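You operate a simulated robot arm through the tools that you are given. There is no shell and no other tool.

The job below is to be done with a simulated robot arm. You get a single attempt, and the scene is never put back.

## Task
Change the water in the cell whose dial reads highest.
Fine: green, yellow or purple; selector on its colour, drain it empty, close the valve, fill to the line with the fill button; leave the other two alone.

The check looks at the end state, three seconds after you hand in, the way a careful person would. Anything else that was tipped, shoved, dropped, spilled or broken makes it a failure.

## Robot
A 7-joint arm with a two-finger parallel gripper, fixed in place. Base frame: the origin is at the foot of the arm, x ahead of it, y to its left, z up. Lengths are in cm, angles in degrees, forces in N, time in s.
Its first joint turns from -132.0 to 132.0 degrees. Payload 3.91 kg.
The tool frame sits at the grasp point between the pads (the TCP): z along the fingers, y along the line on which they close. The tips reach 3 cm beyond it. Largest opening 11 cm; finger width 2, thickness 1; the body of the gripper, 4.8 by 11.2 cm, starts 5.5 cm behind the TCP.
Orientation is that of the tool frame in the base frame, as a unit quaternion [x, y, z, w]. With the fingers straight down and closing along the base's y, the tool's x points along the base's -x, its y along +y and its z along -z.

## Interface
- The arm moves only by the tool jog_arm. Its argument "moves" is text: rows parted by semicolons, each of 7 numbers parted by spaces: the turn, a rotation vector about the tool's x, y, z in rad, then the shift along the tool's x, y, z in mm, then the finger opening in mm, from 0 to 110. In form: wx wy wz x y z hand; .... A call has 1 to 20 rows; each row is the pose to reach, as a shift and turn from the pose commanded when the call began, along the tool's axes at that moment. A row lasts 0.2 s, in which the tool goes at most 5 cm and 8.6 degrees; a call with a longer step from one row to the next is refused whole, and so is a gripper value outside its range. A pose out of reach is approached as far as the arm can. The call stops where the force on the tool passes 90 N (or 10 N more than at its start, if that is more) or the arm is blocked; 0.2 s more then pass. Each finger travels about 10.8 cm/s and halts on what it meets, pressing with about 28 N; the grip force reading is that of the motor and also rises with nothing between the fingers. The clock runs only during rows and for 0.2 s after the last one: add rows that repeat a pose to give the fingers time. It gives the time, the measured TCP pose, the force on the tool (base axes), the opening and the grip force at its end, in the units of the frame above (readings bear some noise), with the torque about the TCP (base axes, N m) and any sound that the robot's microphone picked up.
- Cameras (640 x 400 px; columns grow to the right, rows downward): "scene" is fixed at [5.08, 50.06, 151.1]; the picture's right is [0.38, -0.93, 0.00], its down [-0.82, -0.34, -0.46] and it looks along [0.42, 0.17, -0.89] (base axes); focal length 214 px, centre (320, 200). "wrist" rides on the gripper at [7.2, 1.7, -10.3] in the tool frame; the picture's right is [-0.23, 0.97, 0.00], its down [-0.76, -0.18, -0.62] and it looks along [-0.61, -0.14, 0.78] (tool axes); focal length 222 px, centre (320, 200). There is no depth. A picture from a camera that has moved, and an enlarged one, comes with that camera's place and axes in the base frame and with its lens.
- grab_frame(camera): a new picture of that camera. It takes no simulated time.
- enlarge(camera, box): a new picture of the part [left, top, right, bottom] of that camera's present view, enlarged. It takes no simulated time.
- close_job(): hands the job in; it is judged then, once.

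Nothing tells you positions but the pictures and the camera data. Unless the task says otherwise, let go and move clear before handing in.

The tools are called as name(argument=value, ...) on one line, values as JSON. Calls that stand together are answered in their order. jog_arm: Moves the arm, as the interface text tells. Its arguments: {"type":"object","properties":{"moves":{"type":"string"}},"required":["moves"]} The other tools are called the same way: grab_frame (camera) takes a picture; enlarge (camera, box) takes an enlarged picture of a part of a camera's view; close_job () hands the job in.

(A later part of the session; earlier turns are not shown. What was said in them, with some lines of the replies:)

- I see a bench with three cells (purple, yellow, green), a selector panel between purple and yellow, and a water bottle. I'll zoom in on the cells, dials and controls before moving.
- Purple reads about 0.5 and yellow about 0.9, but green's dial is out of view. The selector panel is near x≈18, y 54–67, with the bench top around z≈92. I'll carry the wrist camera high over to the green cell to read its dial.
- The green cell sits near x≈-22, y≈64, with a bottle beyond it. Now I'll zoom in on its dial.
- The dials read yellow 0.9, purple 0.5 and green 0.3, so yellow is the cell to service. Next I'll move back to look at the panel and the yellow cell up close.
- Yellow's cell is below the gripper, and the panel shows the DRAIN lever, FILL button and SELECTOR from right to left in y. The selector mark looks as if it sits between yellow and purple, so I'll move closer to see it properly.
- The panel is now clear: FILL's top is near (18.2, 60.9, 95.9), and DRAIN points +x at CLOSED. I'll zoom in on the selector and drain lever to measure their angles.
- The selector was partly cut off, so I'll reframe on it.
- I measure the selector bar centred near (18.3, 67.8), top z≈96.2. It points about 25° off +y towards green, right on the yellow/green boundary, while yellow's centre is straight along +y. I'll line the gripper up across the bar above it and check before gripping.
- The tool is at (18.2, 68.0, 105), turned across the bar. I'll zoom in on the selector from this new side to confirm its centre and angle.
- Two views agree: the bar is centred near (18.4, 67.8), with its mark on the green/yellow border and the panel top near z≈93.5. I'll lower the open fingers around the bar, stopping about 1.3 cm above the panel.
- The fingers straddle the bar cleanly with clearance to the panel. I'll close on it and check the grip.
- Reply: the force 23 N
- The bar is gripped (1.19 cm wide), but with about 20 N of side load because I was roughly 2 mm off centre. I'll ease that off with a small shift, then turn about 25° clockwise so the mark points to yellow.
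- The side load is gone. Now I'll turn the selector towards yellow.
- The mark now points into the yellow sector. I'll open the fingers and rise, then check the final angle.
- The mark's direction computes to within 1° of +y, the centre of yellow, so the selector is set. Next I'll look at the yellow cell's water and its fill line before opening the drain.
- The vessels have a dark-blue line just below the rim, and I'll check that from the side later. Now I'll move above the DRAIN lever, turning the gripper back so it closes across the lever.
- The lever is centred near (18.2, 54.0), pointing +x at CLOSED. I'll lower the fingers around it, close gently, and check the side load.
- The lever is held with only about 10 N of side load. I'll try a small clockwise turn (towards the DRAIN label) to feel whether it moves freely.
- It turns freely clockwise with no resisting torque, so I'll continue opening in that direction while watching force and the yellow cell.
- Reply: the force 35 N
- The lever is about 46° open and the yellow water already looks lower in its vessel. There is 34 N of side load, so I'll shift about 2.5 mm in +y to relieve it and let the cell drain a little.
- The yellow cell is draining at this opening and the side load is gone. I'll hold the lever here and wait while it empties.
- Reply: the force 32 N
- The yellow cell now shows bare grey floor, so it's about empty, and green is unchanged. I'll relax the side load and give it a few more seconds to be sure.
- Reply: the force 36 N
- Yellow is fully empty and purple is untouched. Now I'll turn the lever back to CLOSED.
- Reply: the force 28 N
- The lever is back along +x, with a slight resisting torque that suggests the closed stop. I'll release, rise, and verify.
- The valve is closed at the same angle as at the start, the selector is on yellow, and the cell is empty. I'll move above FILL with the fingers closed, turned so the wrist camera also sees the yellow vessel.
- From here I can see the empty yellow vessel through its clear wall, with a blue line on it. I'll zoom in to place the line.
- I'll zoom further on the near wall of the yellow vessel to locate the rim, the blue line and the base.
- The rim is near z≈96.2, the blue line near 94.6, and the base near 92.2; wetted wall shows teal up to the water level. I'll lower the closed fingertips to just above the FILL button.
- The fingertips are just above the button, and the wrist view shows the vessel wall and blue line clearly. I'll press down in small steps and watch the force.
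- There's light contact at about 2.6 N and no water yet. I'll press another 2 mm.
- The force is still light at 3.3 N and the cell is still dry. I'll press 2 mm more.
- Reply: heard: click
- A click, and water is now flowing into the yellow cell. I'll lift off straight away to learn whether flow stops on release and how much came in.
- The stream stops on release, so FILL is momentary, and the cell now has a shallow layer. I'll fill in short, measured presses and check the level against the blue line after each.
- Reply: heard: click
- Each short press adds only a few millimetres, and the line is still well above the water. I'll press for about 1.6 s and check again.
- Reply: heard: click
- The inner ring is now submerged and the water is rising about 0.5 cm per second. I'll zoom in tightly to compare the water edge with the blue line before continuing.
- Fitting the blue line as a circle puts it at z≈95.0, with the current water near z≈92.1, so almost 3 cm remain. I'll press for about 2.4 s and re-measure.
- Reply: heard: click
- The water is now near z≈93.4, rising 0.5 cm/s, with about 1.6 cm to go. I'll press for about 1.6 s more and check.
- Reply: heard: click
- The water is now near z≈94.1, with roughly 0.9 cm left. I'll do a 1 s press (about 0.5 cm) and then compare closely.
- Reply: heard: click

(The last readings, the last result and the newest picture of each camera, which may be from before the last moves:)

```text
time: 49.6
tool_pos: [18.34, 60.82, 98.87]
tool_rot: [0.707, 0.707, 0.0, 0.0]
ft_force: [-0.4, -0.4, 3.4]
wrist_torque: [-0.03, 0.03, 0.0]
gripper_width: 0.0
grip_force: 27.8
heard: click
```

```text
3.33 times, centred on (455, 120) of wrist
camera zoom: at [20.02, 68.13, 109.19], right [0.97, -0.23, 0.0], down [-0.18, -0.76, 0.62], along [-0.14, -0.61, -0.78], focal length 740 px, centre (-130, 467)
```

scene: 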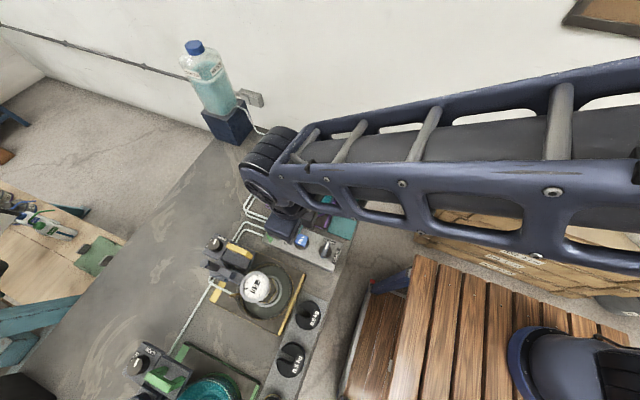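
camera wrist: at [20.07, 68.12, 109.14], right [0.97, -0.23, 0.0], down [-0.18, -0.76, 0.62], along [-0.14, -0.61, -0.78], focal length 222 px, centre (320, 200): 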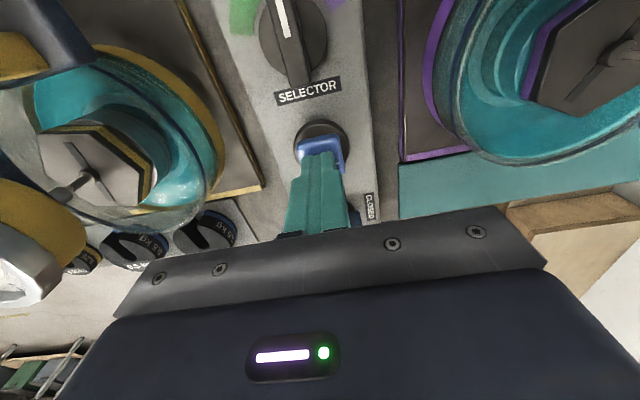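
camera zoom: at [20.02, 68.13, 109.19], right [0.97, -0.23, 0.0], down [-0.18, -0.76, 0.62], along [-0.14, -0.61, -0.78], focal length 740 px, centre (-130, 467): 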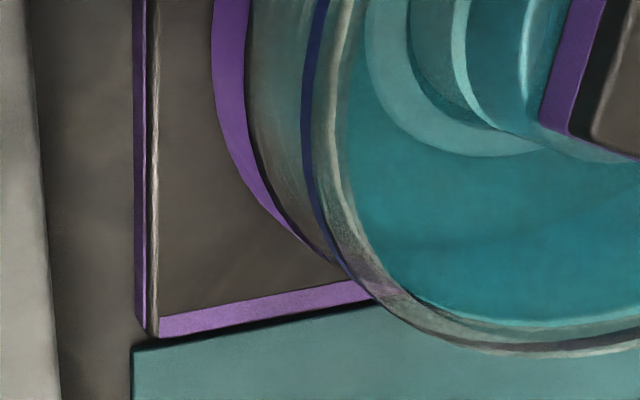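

Getting close. I'll compare the gap between water edge and line at high zoom for yellow, with purple as a reference.

enlarge(camera="wrist", box=[120, 200, 184, 240])

enlarge(camera="wrist", box=[500, 130, 564, 170])

enlarge(camera="wrist", box=[160, 100, 224, 200])

enlarge(camera="scene", box=[224, 290, 272, 326])

```text
10.00 times, centred on (152, 220) of wrist
camera zoom: at [20.02, 68.13, 109.19], right [0.97, -0.23, 0.0], down [-0.18, -0.76, 0.62], along [-0.14, -0.61, -0.78], focal length 2221 px, centre (2000, 0)
```

zoom: 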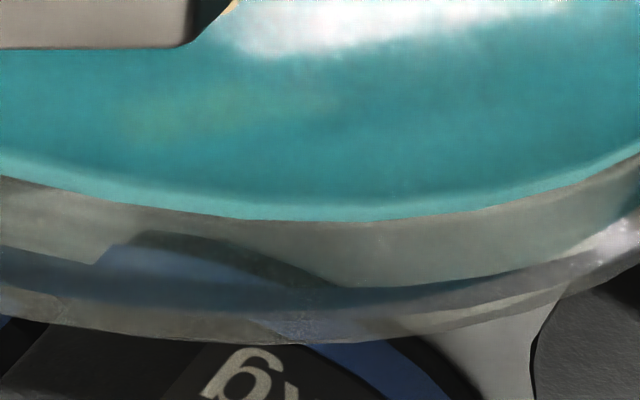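

```text
10.00 times, centred on (532, 150) of wrist
camera zoom: at [20.02, 68.13, 109.19], right [0.97, -0.23, 0.0], down [-0.18, -0.76, 0.62], along [-0.14, -0.61, -0.78], focal length 2221 px, centre (-1800, 700)
```

zoom: 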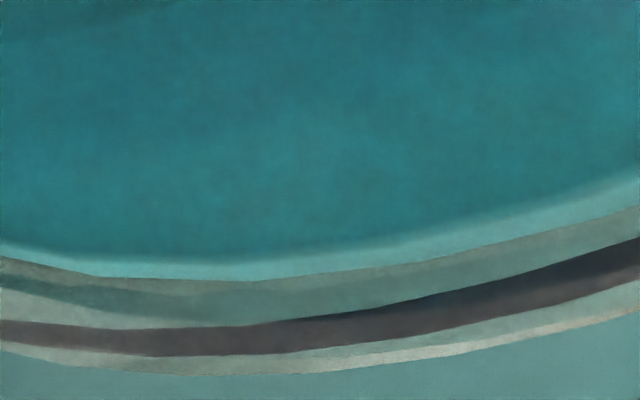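

```text
4.00 times, centred on (192, 150) of wrist
camera zoom: at [20.02, 68.13, 109.19], right [0.97, -0.23, 0.0], down [-0.18, -0.76, 0.62], along [-0.14, -0.61, -0.78], focal length 888 px, centre (832, 400)
```

zoom: 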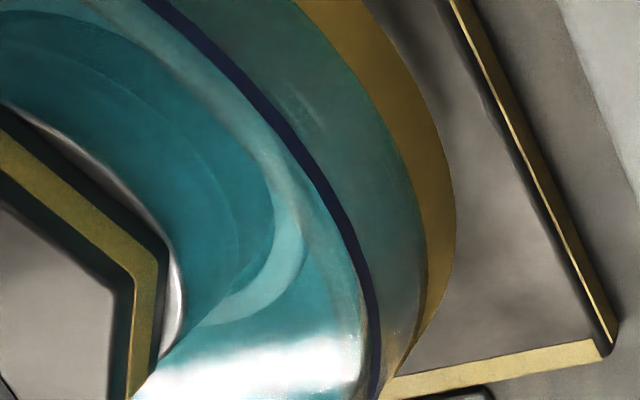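

```text
11.11 times, centred on (248, 308) of scene
camera zoom: at [5.08, 50.06, 151.1], right [0.38, -0.93, 0.0], down [-0.82, -0.34, -0.46], along [0.42, 0.17, -0.89], focal length 2383 px, centre (1120, -1000)
```

zoom: 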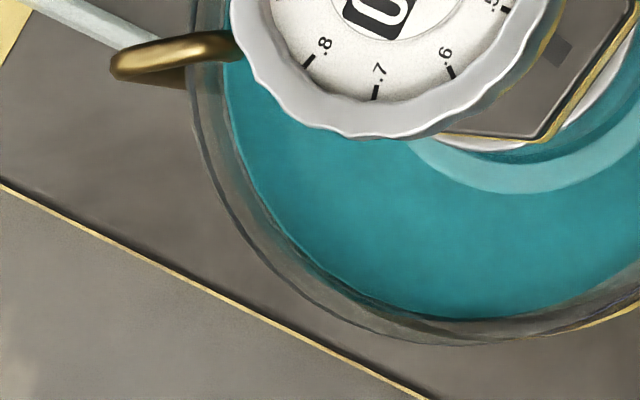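

Relative to purple at the same zoom, yellow's water edge is still a bit further from its line. I'll take a few more zooms to judge wall thickness and the remaining gap.

enlarge(camera="wrist", box=[168, 196, 216, 232])

enlarge(camera="wrist", box=[186, 130, 218, 180])

enlarge(camera="wrist", box=[440, 80, 480, 130])

enlarge(camera="scene", box=[230, 290, 254, 310])

```text
11.11 times, centred on (192, 214) of wrist
camera zoom: at [20.02, 68.13, 109.19], right [0.97, -0.23, 0.0], down [-0.18, -0.76, 0.62], along [-0.14, -0.61, -0.78], focal length 2468 px, centre (1742, 44)
```

zoom: 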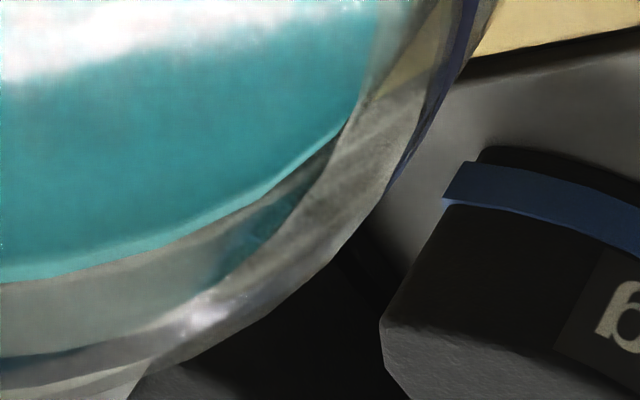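

```text
8.00 times, centred on (202, 155) of wrist
camera zoom: at [20.02, 68.13, 109.19], right [0.97, -0.23, 0.0], down [-0.18, -0.76, 0.62], along [-0.14, -0.61, -0.78], focal length 1777 px, centre (1264, 560)
```

zoom: 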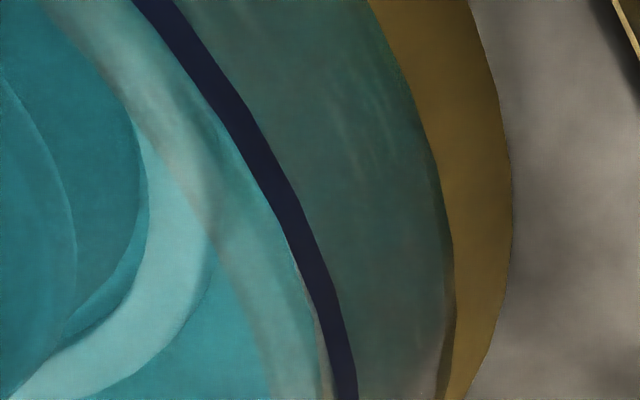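

```text
8.00 times, centred on (460, 105) of wrist
camera zoom: at [20.02, 68.13, 109.19], right [0.97, -0.23, 0.0], down [-0.18, -0.76, 0.62], along [-0.14, -0.61, -0.78], focal length 1777 px, centre (-800, 960)
```

zoom: 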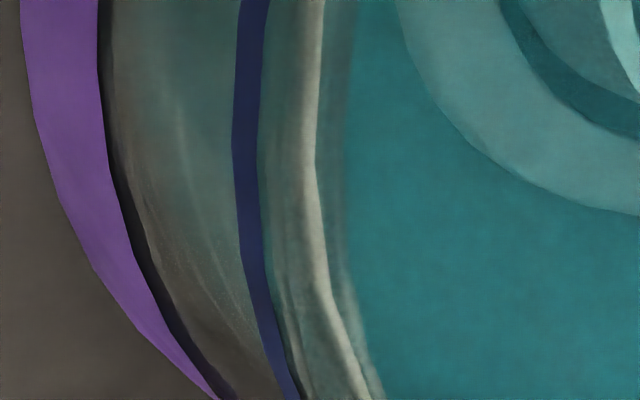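

```text
16.00 times, centred on (242, 300) of scene
camera zoom: at [5.08, 50.06, 151.1], right [0.38, -0.93, 0.0], down [-0.82, -0.34, -0.46], along [0.42, 0.17, -0.89], focal length 3432 px, centre (1568, -1400)
```

zoom: 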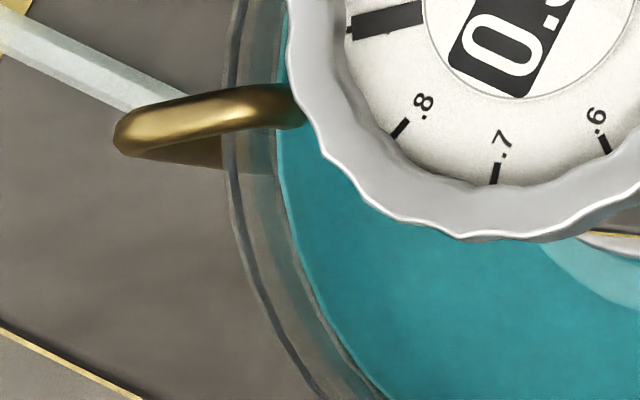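

I estimate the water is about 0.5 cm below the line, and about 0.4 cm below purple's matching level. One more 1 s press should bring it there.

jog_arm(moves="0 0 0 0 0 5.5 0; 0 0 0 0 0 5.5 0; 0 0 0 0 0 5.5 0; 0 0 0 0 0 5.5 0; 0 0 0 0 0 0 0; 0 0 0 0 0 0 0")

enlarge(camera="wrist", box=[120, 200, 184, 240])

enlarge(camera="wrist", box=[0, 50, 110, 200])

enlarge(camera="wrist", box=[186, 130, 218, 180])

enlarge(camera="scene", box=[180, 220, 340, 320])

```text
time: 51.0
tool_pos: [18.47, 60.9, 98.87]
tool_rot: [0.707, 0.707, 0.0, 0.0]
ft_force: [-1.3, -0.8, 2.0]
wrist_torque: [-0.03, 0.02, 0.0]
gripper_width: 0.03
grip_force: 27.8
heard: click
```

```text
10.00 times, centred on (152, 220) of wrist
camera zoom: at [20.05, 68.2, 109.17], right [0.97, -0.23, 0.0], down [-0.18, -0.76, 0.62], along [-0.14, -0.61, -0.78], focal length 2221 px, centre (2000, 0)
```

zoom: 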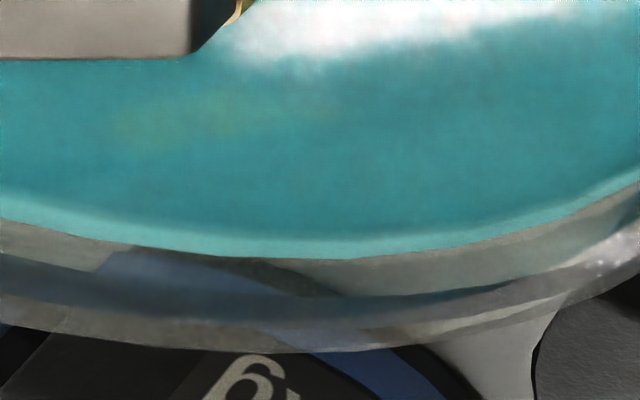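

```text
2.67 times, centred on (55, 125) of wrist
camera zoom: at [20.05, 68.2, 109.17], right [0.97, -0.23, 0.0], down [-0.18, -0.76, 0.62], along [-0.14, -0.61, -0.78], focal length 592 px, centre (1027, 400)
```

zoom: 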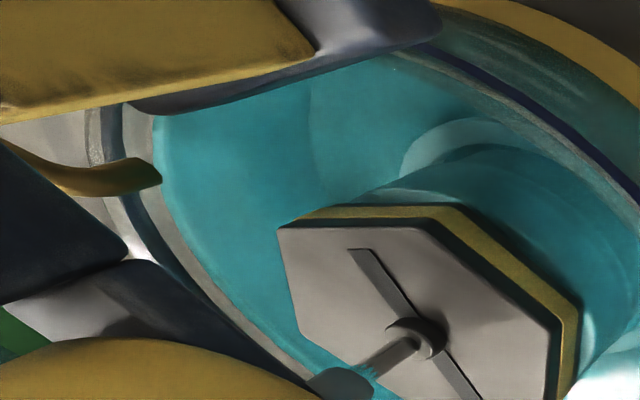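

```text
8.00 times, centred on (202, 155) of wrist
camera zoom: at [20.05, 68.2, 109.17], right [0.97, -0.23, 0.0], down [-0.18, -0.76, 0.62], along [-0.14, -0.61, -0.78], focal length 1777 px, centre (1264, 560)
```

zoom: 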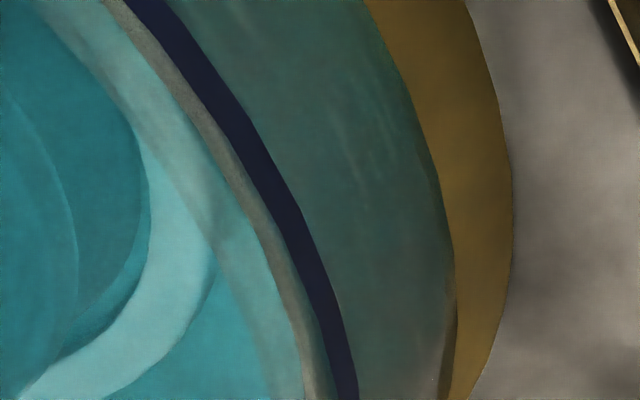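

```text
4.00 times, centred on (260, 270) of scene
camera zoom: at [5.08, 50.06, 151.1], right [0.38, -0.93, 0.0], down [-0.82, -0.34, -0.46], along [0.42, 0.17, -0.89], focal length 858 px, centre (560, -80)
```

zoom: 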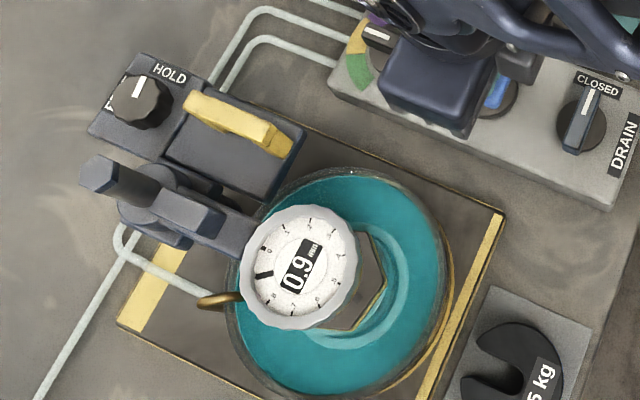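

The water edge now sits nearly at the line, and my geometry puts it about 1 mm below the line's centre, much like purple. I'll lift off the button and compare yellow and green from matching viewpoints to be sure.

jog_arm(moves="0 0 0 0 0 -20 0; 0 0 0 0 0 -50 0; 0 0 0 0 0 -80 0; 0 0 0 0 0 -110 0; 0 0 0 0 0 -110 0")

grab_frame(camera="wrist")

enlarge(camera="wrist", box=[130, 40, 270, 180])

enlarge(camera="wrist", box=[190, 110, 254, 160])

enlarge(camera="scene", box=[180, 220, 340, 320])

```text
time: 52.2
tool_pos: [18.4, 60.77, 109.95]
tool_rot: [0.707, 0.707, -0.001, 0.001]
ft_force: [-1.5, 0.2, 0.5]
wrist_torque: [0.0, -0.02, 0.06]
gripper_width: 0.0
grip_force: 27.5
```

```text
taken
camera wrist: at [20.03, 68.07, 120.3], right [0.97, -0.23, 0.0], down [-0.18, -0.76, 0.62], along [-0.14, -0.61, -0.78], focal length 222 px, centre (320, 200)
```

wrist: 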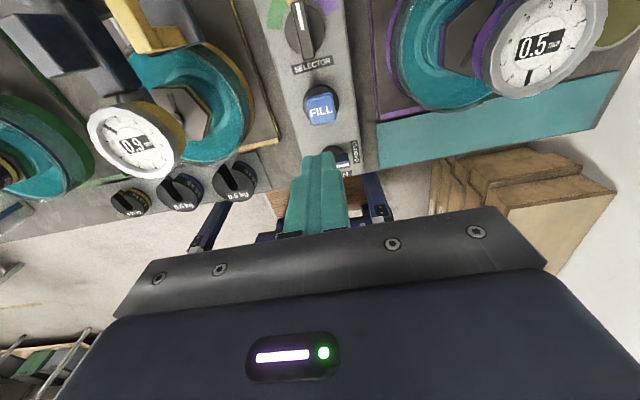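

```text
2.86 times, centred on (200, 110) of wrist
camera zoom: at [20.03, 68.07, 120.3], right [0.97, -0.23, 0.0], down [-0.18, -0.76, 0.62], along [-0.14, -0.61, -0.78], focal length 635 px, centre (663, 457)
```

zoom: 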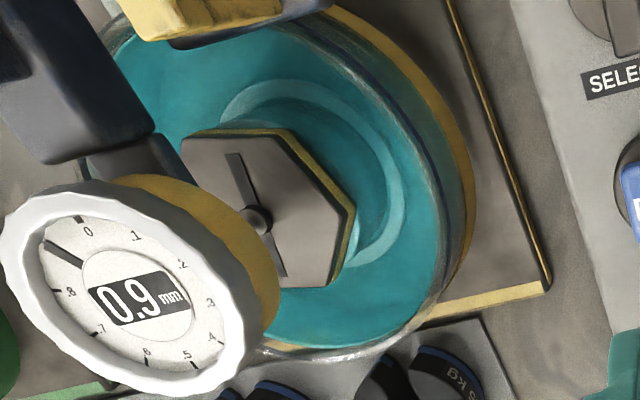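

```text
8.00 times, centred on (222, 135) of wrist
camera zoom: at [20.03, 68.07, 120.3], right [0.97, -0.23, 0.0], down [-0.18, -0.76, 0.62], along [-0.14, -0.61, -0.78], focal length 1777 px, centre (1104, 720)
```

zoom: 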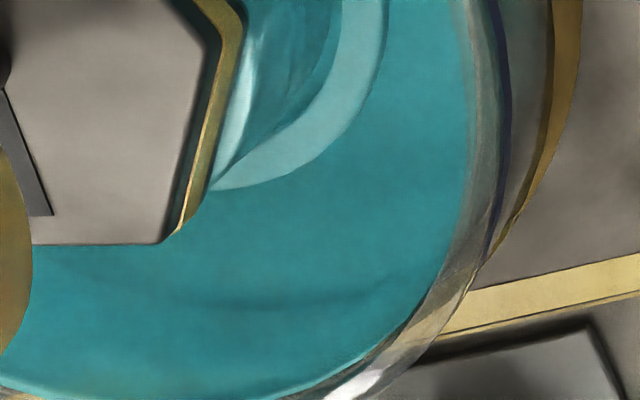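

```text
4.00 times, centred on (260, 270) of scene
camera zoom: at [5.08, 50.06, 151.1], right [0.38, -0.93, 0.0], down [-0.82, -0.34, -0.46], along [0.42, 0.17, -0.89], focal length 858 px, centre (560, -80)
```

zoom: 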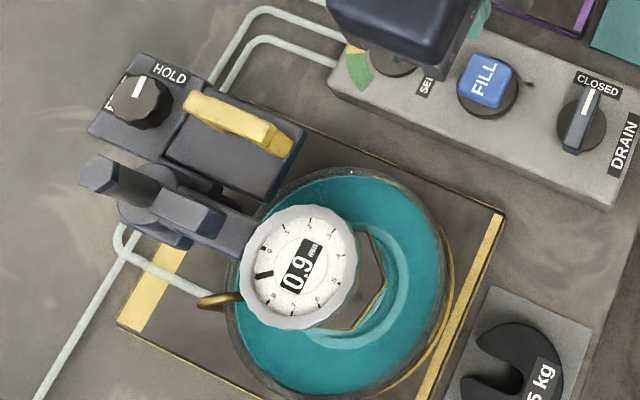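

Yellow looks full to its line with the rim clear. I'll move over, staying high across yellow's dial, to view green from the same relative pose.

jog_arm(moves="0 0 0 0 -10 -40 0; 0 0 0 0 -50 -60 0; 0 0 0 0 -98 -60 0; 0 0 0 0 -146 -60 0; 0 0 0 0 -194 -60 0; 0 0 0 0 -240 -60 0; 0 0 0 0 -254 -25 0; 0 0 0 0 -254 0 0; 0 0 0 0 -254 0 0")

grab_frame(camera="wrist")

enlarge(camera="wrist", box=[130, 40, 270, 180])

enlarge(camera="wrist", box=[190, 110, 254, 160])

enlarge(camera="scene", box=[180, 140, 400, 320])

```text
time: 54.2
tool_pos: [-2.34, 63.64, 107.74]
tool_rot: [0.696, 0.718, -0.011, -0.009]
ft_force: [0.7, -0.2, 0.4]
wrist_torque: [-0.01, 0.02, 0.01]
gripper_width: 0.0
grip_force: 28.3
out of reach, approached as far as the arm can: row 5, 6, 7, 8, 9
```

```text
taken
camera wrist: at [-0.54, 70.96, 117.97], right [0.98, -0.2, -0.03], down [-0.14, -0.76, 0.63], along [-0.15, -0.61, -0.78], focal length 222 px, centre (320, 200)
```

wrist: 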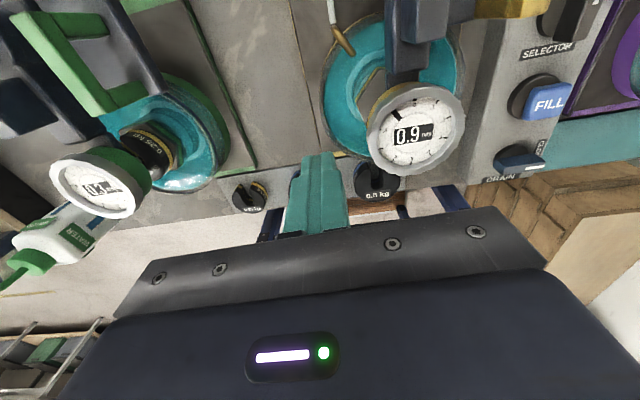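

```text
2.86 times, centred on (200, 110) of wrist
camera zoom: at [-0.54, 70.96, 117.97], right [0.98, -0.2, -0.03], down [-0.14, -0.76, 0.63], along [-0.15, -0.61, -0.78], focal length 635 px, centre (663, 457)
```

zoom: 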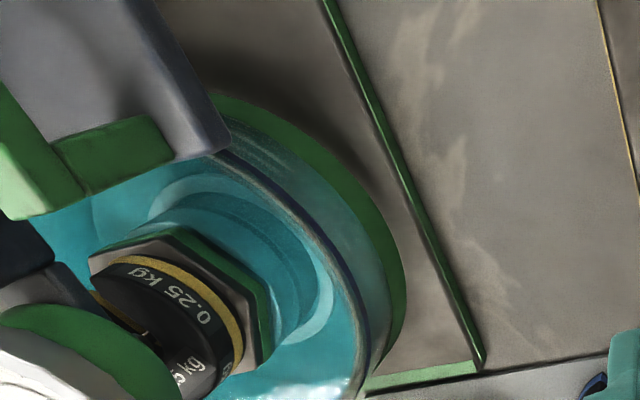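

```text
8.00 times, centred on (222, 135) of wrist
camera zoom: at [-0.54, 70.96, 117.97], right [0.98, -0.2, -0.03], down [-0.14, -0.76, 0.63], along [-0.15, -0.61, -0.78], focal length 1777 px, centre (1104, 720)
```

zoom: 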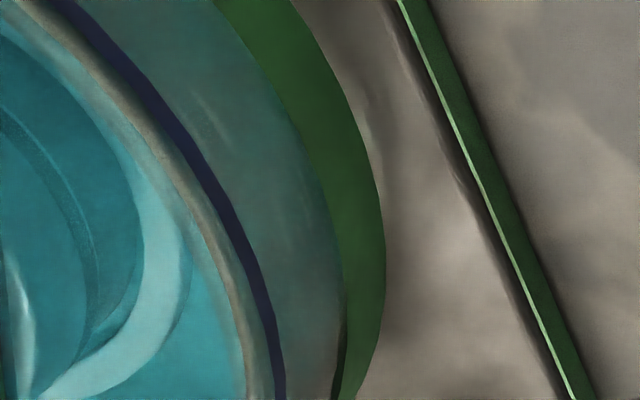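

```text
2.22 times, centred on (290, 230) of scene
camera zoom: at [5.08, 50.06, 151.1], right [0.38, -0.93, 0.0], down [-0.82, -0.34, -0.46], along [0.42, 0.17, -0.89], focal length 477 px, centre (387, 133)
```

zoom: 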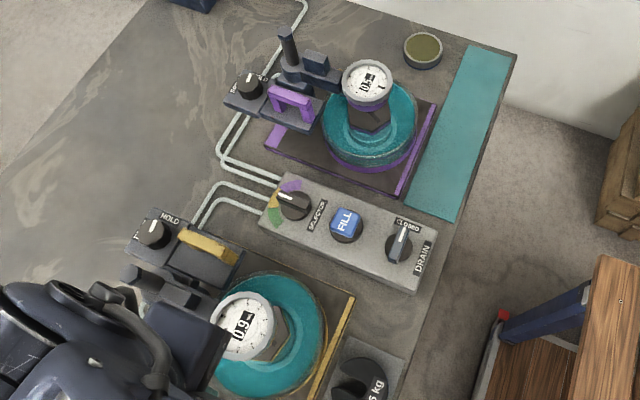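

The wrist reached a joint limit, so the tool stopped near (-2.3, 63.6, 107.7), clear of everything. Green shows the same thin strip beside its blue line that yellow now shows. I'll go straight up first, then back along the same path.

jog_arm(moves="0 0 0 0 0 -40 0; 0 0 0 0 10 -70 0; 0 0 0 0 50 -70 0; 0 0 0 0 98 -70 0; 0 0 0 0 146 -70 0; 0 0 0 0 146 -70 0")

grab_frame(camera="wrist")

```text
time: 55.6
tool_pos: [12.45, 63.63, 115.13]
tool_rot: [0.706, 0.708, 0.0, 0.0]
ft_force: [0.6, -0.5, -0.1]
wrist_torque: [0.0, 0.01, -0.03]
gripper_width: 0.0
grip_force: 27.4
out of reach, approached as far as the arm can: row 1, 2
```

```text
taken
camera wrist: at [14.07, 70.94, 125.43], right [0.97, -0.23, 0.0], down [-0.18, -0.76, 0.62], along [-0.14, -0.61, -0.78], focal length 222 px, centre (320, 200)
```

wrist: 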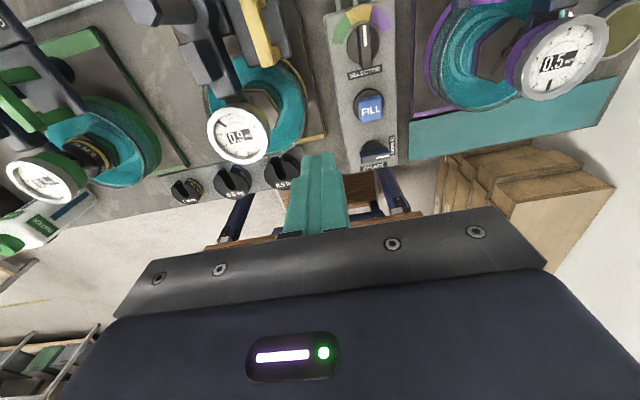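

I'm back in the clear at (12.5, 63.6, 115). I'll now take the view of yellow that matches the one I had of green.

jog_arm(moves="0 0 0 0 40 0 0; 0 0 0 0 80 10 0; 0 0 0 0 104 40 0; 0 0 0 0 104 74 0; 0 0 0 0 104 74 0")

enlarge(camera="wrist", box=[130, 40, 270, 180])

enlarge(camera="wrist", box=[190, 110, 254, 160])

enlarge(camera="scene", box=[180, 220, 340, 320])

```text
time: 56.8
tool_pos: [22.94, 63.62, 107.68]
tool_rot: [0.706, 0.708, 0.0, -0.001]
ft_force: [-0.5, 0.6, 0.5]
wrist_torque: [-0.04, 0.01, 0.0]
gripper_width: 0.0
grip_force: 27.8
```

```text
2.86 times, centred on (200, 110) of wrist
camera zoom: at [24.61, 70.92, 118.05], right [0.97, -0.23, 0.0], down [-0.18, -0.76, 0.62], along [-0.14, -0.61, -0.78], focal length 635 px, centre (663, 457)
```

zoom: 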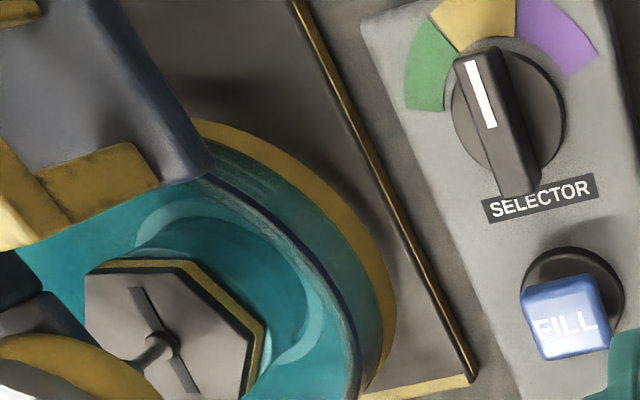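

```text
8.00 times, centred on (222, 135) of wrist
camera zoom: at [24.61, 70.92, 118.05], right [0.97, -0.23, 0.0], down [-0.18, -0.76, 0.62], along [-0.14, -0.61, -0.78], focal length 1777 px, centre (1104, 720)
```

zoom: 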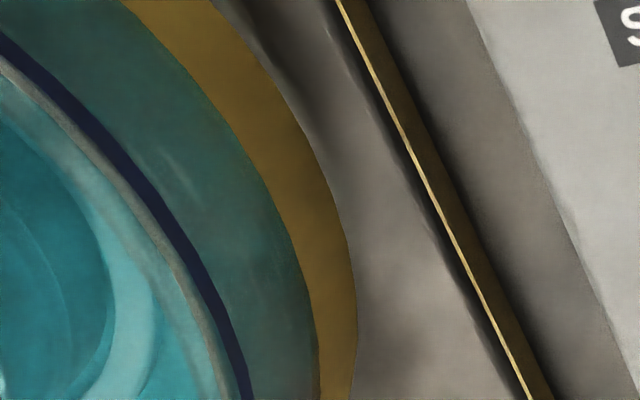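

```text
4.00 times, centred on (260, 270) of scene
camera zoom: at [5.08, 50.06, 151.1], right [0.38, -0.93, 0.0], down [-0.82, -0.34, -0.46], along [0.42, 0.17, -0.89], focal length 858 px, centre (560, -80)
```

zoom: 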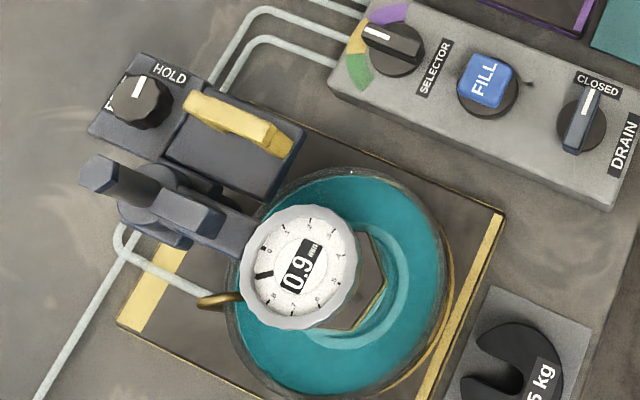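

The strip beside yellow's line looks slightly narrower than green's did, which hints it may be a touch low. I'll zoom tighter to measure it.

enlarge(camera="wrist", box=[190, 120, 214, 160])

enlarge(camera="wrist", box=[120, 140, 230, 220])

enlarge(camera="wrist", box=[10, 60, 150, 180])

```text
10.00 times, centred on (202, 140) of wrist
camera zoom: at [24.61, 70.92, 118.05], right [0.97, -0.23, 0.0], down [-0.18, -0.76, 0.62], along [-0.14, -0.61, -0.78], focal length 2221 px, centre (1500, 800)
```

zoom: 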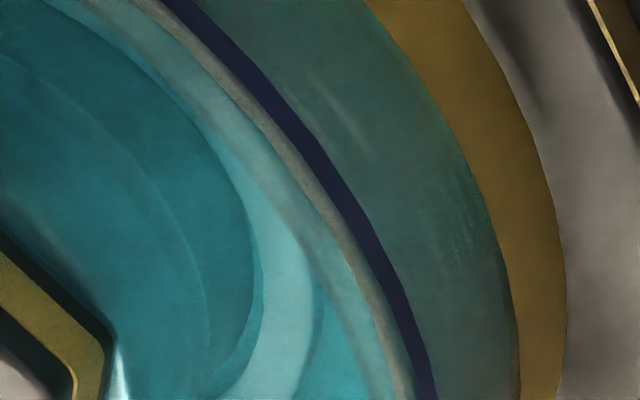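

```text
5.00 times, centred on (175, 180) of wrist
camera zoom: at [24.61, 70.92, 118.05], right [0.97, -0.23, 0.0], down [-0.18, -0.76, 0.62], along [-0.14, -0.61, -0.78], focal length 1111 px, centre (1045, 300)
```

zoom: 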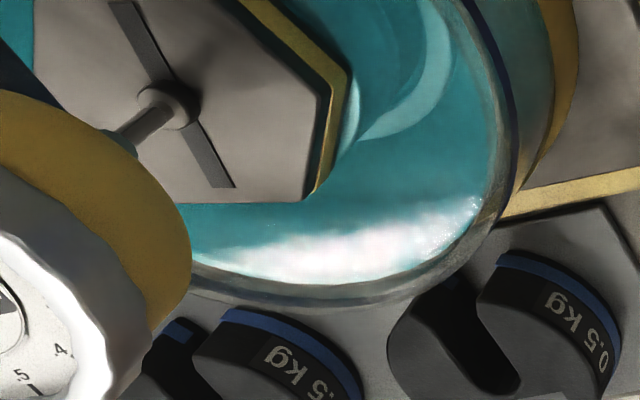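

```text
3.33 times, centred on (80, 120) of wrist
camera zoom: at [24.61, 70.92, 118.05], right [0.97, -0.23, 0.0], down [-0.18, -0.76, 0.62], along [-0.14, -0.61, -0.78], focal length 740 px, centre (1120, 467)
```

zoom: 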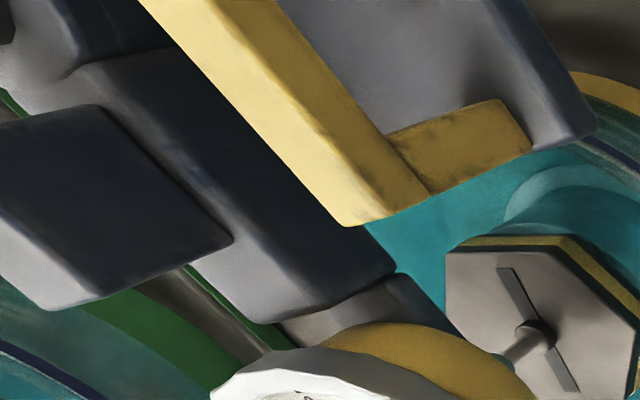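

Yellow's strip is a little narrower than green's, so the water is about 1 mm below theirs, still within the line's height. A single very short press will centre it; I'll return above the button first.

jog_arm(moves="0 0 0 -14 -23 0 0; 0 0 0 -27 -45 10 0; 0 0 0 -27 -45 40 0; 0 0 0 -27 -45 65 0; 0 0 0 -27 -45 77 0; 0 0 0 -27 -45 77 0")

enlarge(camera="wrist", box=[270, 100, 370, 180])

```text
time: 58.2
tool_pos: [18.3, 60.93, 100.1]
tool_rot: [0.707, 0.708, 0.0, 0.001]
ft_force: [-0.8, 0.4, -0.5]
wrist_torque: [-0.01, 0.01, 0.01]
gripper_width: 0.0
grip_force: 28.2
```

```text
5.00 times, centred on (320, 140) of wrist
camera zoom: at [19.95, 68.29, 110.4], right [0.97, -0.23, 0.0], down [-0.18, -0.76, 0.62], along [-0.14, -0.61, -0.78], focal length 1111 px, centre (320, 500)
```

zoom: 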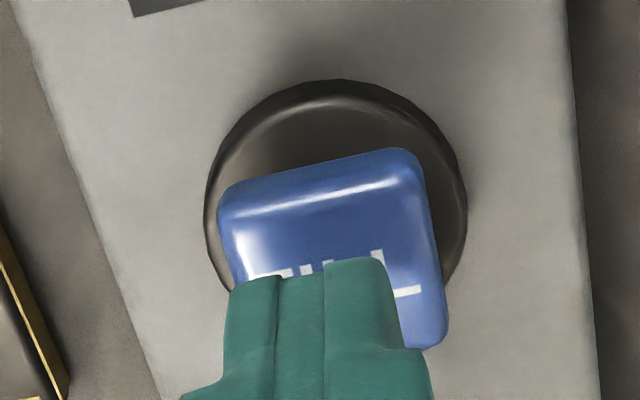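

The tip is centred about 1.2 cm above contact. I'll do one brief tap of the FILL button and lift off.

jog_arm(moves="0 0 0 0 0 12 0; 0 0 0 0 0 17.8 0; 0 0 0 0 0 10 0; 0 0 0 0 0 0 0; 0 0 0 0 0 0 0")

enlarge(camera="wrist", box=[186, 130, 218, 180])

enlarge(camera="wrist", box=[120, 190, 184, 240])

enlarge(camera="wrist", box=[60, 60, 240, 240])

```text
time: 59.4
tool_pos: [18.3, 60.99, 100.13]
tool_rot: [0.706, 0.708, 0.001, 0.0]
ft_force: [-1.1, 0.6, 0.0]
wrist_torque: [-0.04, 0.0, 0.01]
gripper_width: 0.0
grip_force: 27.9
heard: click
```

```text
8.00 times, centred on (202, 155) of wrist
camera zoom: at [20.0, 68.26, 110.36], right [0.97, -0.23, 0.0], down [-0.18, -0.76, 0.62], along [-0.14, -0.61, -0.78], focal length 1777 px, centre (1264, 560)
```

zoom: 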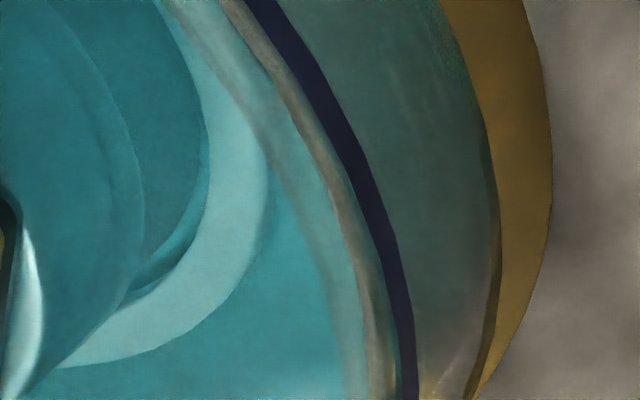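

```text
8.00 times, centred on (152, 215) of wrist
camera zoom: at [20.0, 68.26, 110.36], right [0.97, -0.23, 0.0], down [-0.18, -0.76, 0.62], along [-0.14, -0.61, -0.78], focal length 1777 px, centre (1664, 80)
```

zoom: 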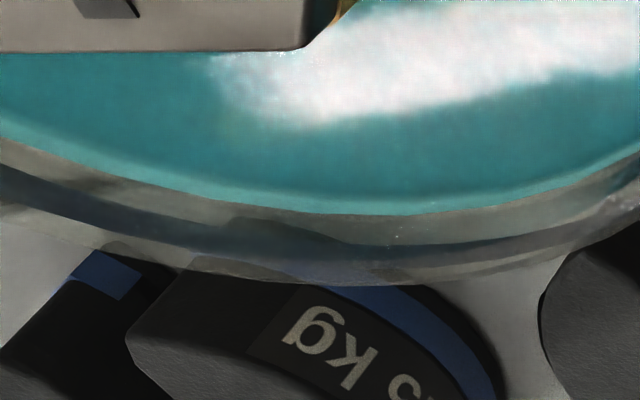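

```text
2.22 times, centred on (150, 150) of wrist
camera zoom: at [20.0, 68.26, 110.36], right [0.97, -0.23, 0.0], down [-0.18, -0.76, 0.62], along [-0.14, -0.61, -0.78], focal length 494 px, centre (698, 311)
```

zoom: 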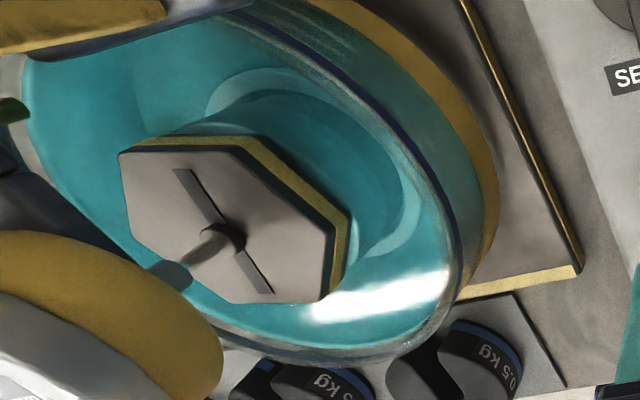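

The tap registered, and the water now meets the line all round with the rim clear. I'll lift away and do a final check of the whole bench.

jog_arm(moves="0 0 0 0 0 -45 0; 0 0 0 0 0 -90 0; 0 0 0 0 0 -135 0; 0 0 0 0 0 -180 0; 0 0 0 -40 20 -200 0; 0 0 0 -80 40 -200 0; 0 0 0 -80 40 -200 0")

grab_frame(camera="scene")

enlarge(camera="scene", box=[180, 220, 340, 320])

enlarge(camera="scene", box=[230, 140, 390, 240])

grab_frame(camera="wrist")

```text
time: 61.0
tool_pos: [22.24, 53.11, 120.04]
tool_rot: [0.707, 0.707, 0.0, 0.0]
ft_force: [-0.1, 0.6, 0.2]
wrist_torque: [-0.03, 0.0, -0.02]
gripper_width: 0.0
grip_force: 28.2
```

```text
taken
```

scene: 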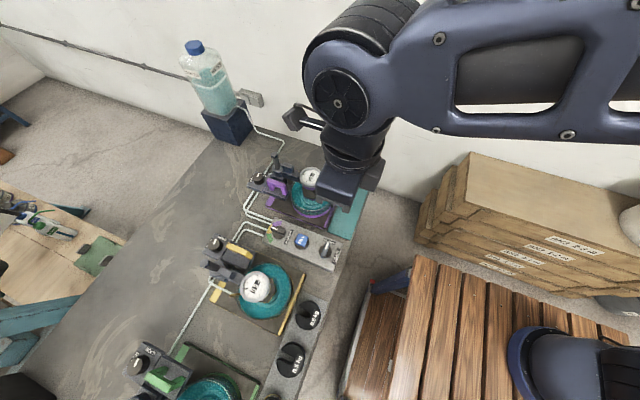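

```text
4.00 times, centred on (260, 270) of scene
camera zoom: at [5.08, 50.06, 151.1], right [0.38, -0.93, 0.0], down [-0.82, -0.34, -0.46], along [0.42, 0.17, -0.89], focal length 858 px, centre (560, -80)
```

zoom: 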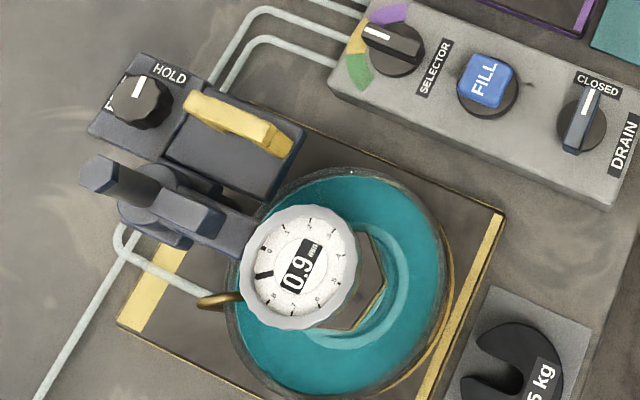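

```text
4.00 times, centred on (310, 190) of scene
camera zoom: at [5.08, 50.06, 151.1], right [0.38, -0.93, 0.0], down [-0.82, -0.34, -0.46], along [0.42, 0.17, -0.89], focal length 858 px, centre (360, 240)
```

zoom: 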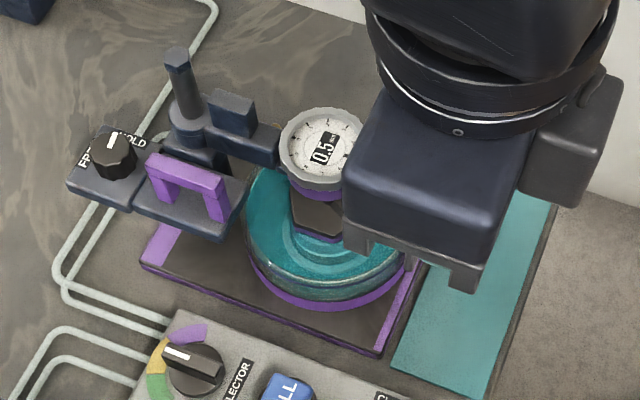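

```text
taken
camera wrist: at [23.82, 60.34, 130.32], right [0.97, -0.23, 0.0], down [-0.18, -0.76, 0.62], along [-0.14, -0.61, -0.78], focal length 222 px, centre (320, 200)
```

wrist: 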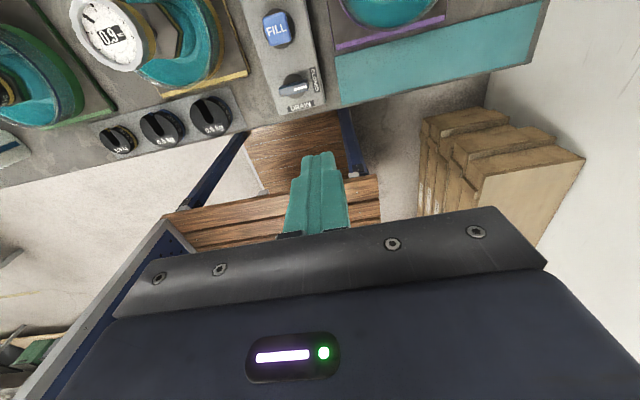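

Everything looks right: the selector is on yellow, the drain reads CLOSED, and yellow is filled to its line with fresh water. Purple, green and the rest of the bench look as they did at the start, and the arm is clear, so I'm handing in.

close_job()

```text
The job is handed in.
```

I changed the water in the yellow cell, and the job is handed in. Yellow's dial read highest at 0.9 mm; purple read 0.5 and green 0.3.

- **Selector:** it started on the border between green and yellow, so I turned it to the middle of yellow.
- **Drain:** I opened the valve until the yellow cell showed bare floor, then turned the lever back to CLOSED.
- **Fill:** I pressed FILL in short bursts until the water met the blue line. By my measurements from the pictures, it is within about 1–2 mm of the line, similar to the other two cells.
- **Everything else:** I did not touch purple or green, and nothing was spilled or knocked that I could see. The arm is clear of the bench.

While comparing levels, the wrist reached a joint limit and the fingers stopped a few centimetres from yellow's dial. The force readings showed no contact, and I backed away straight up.
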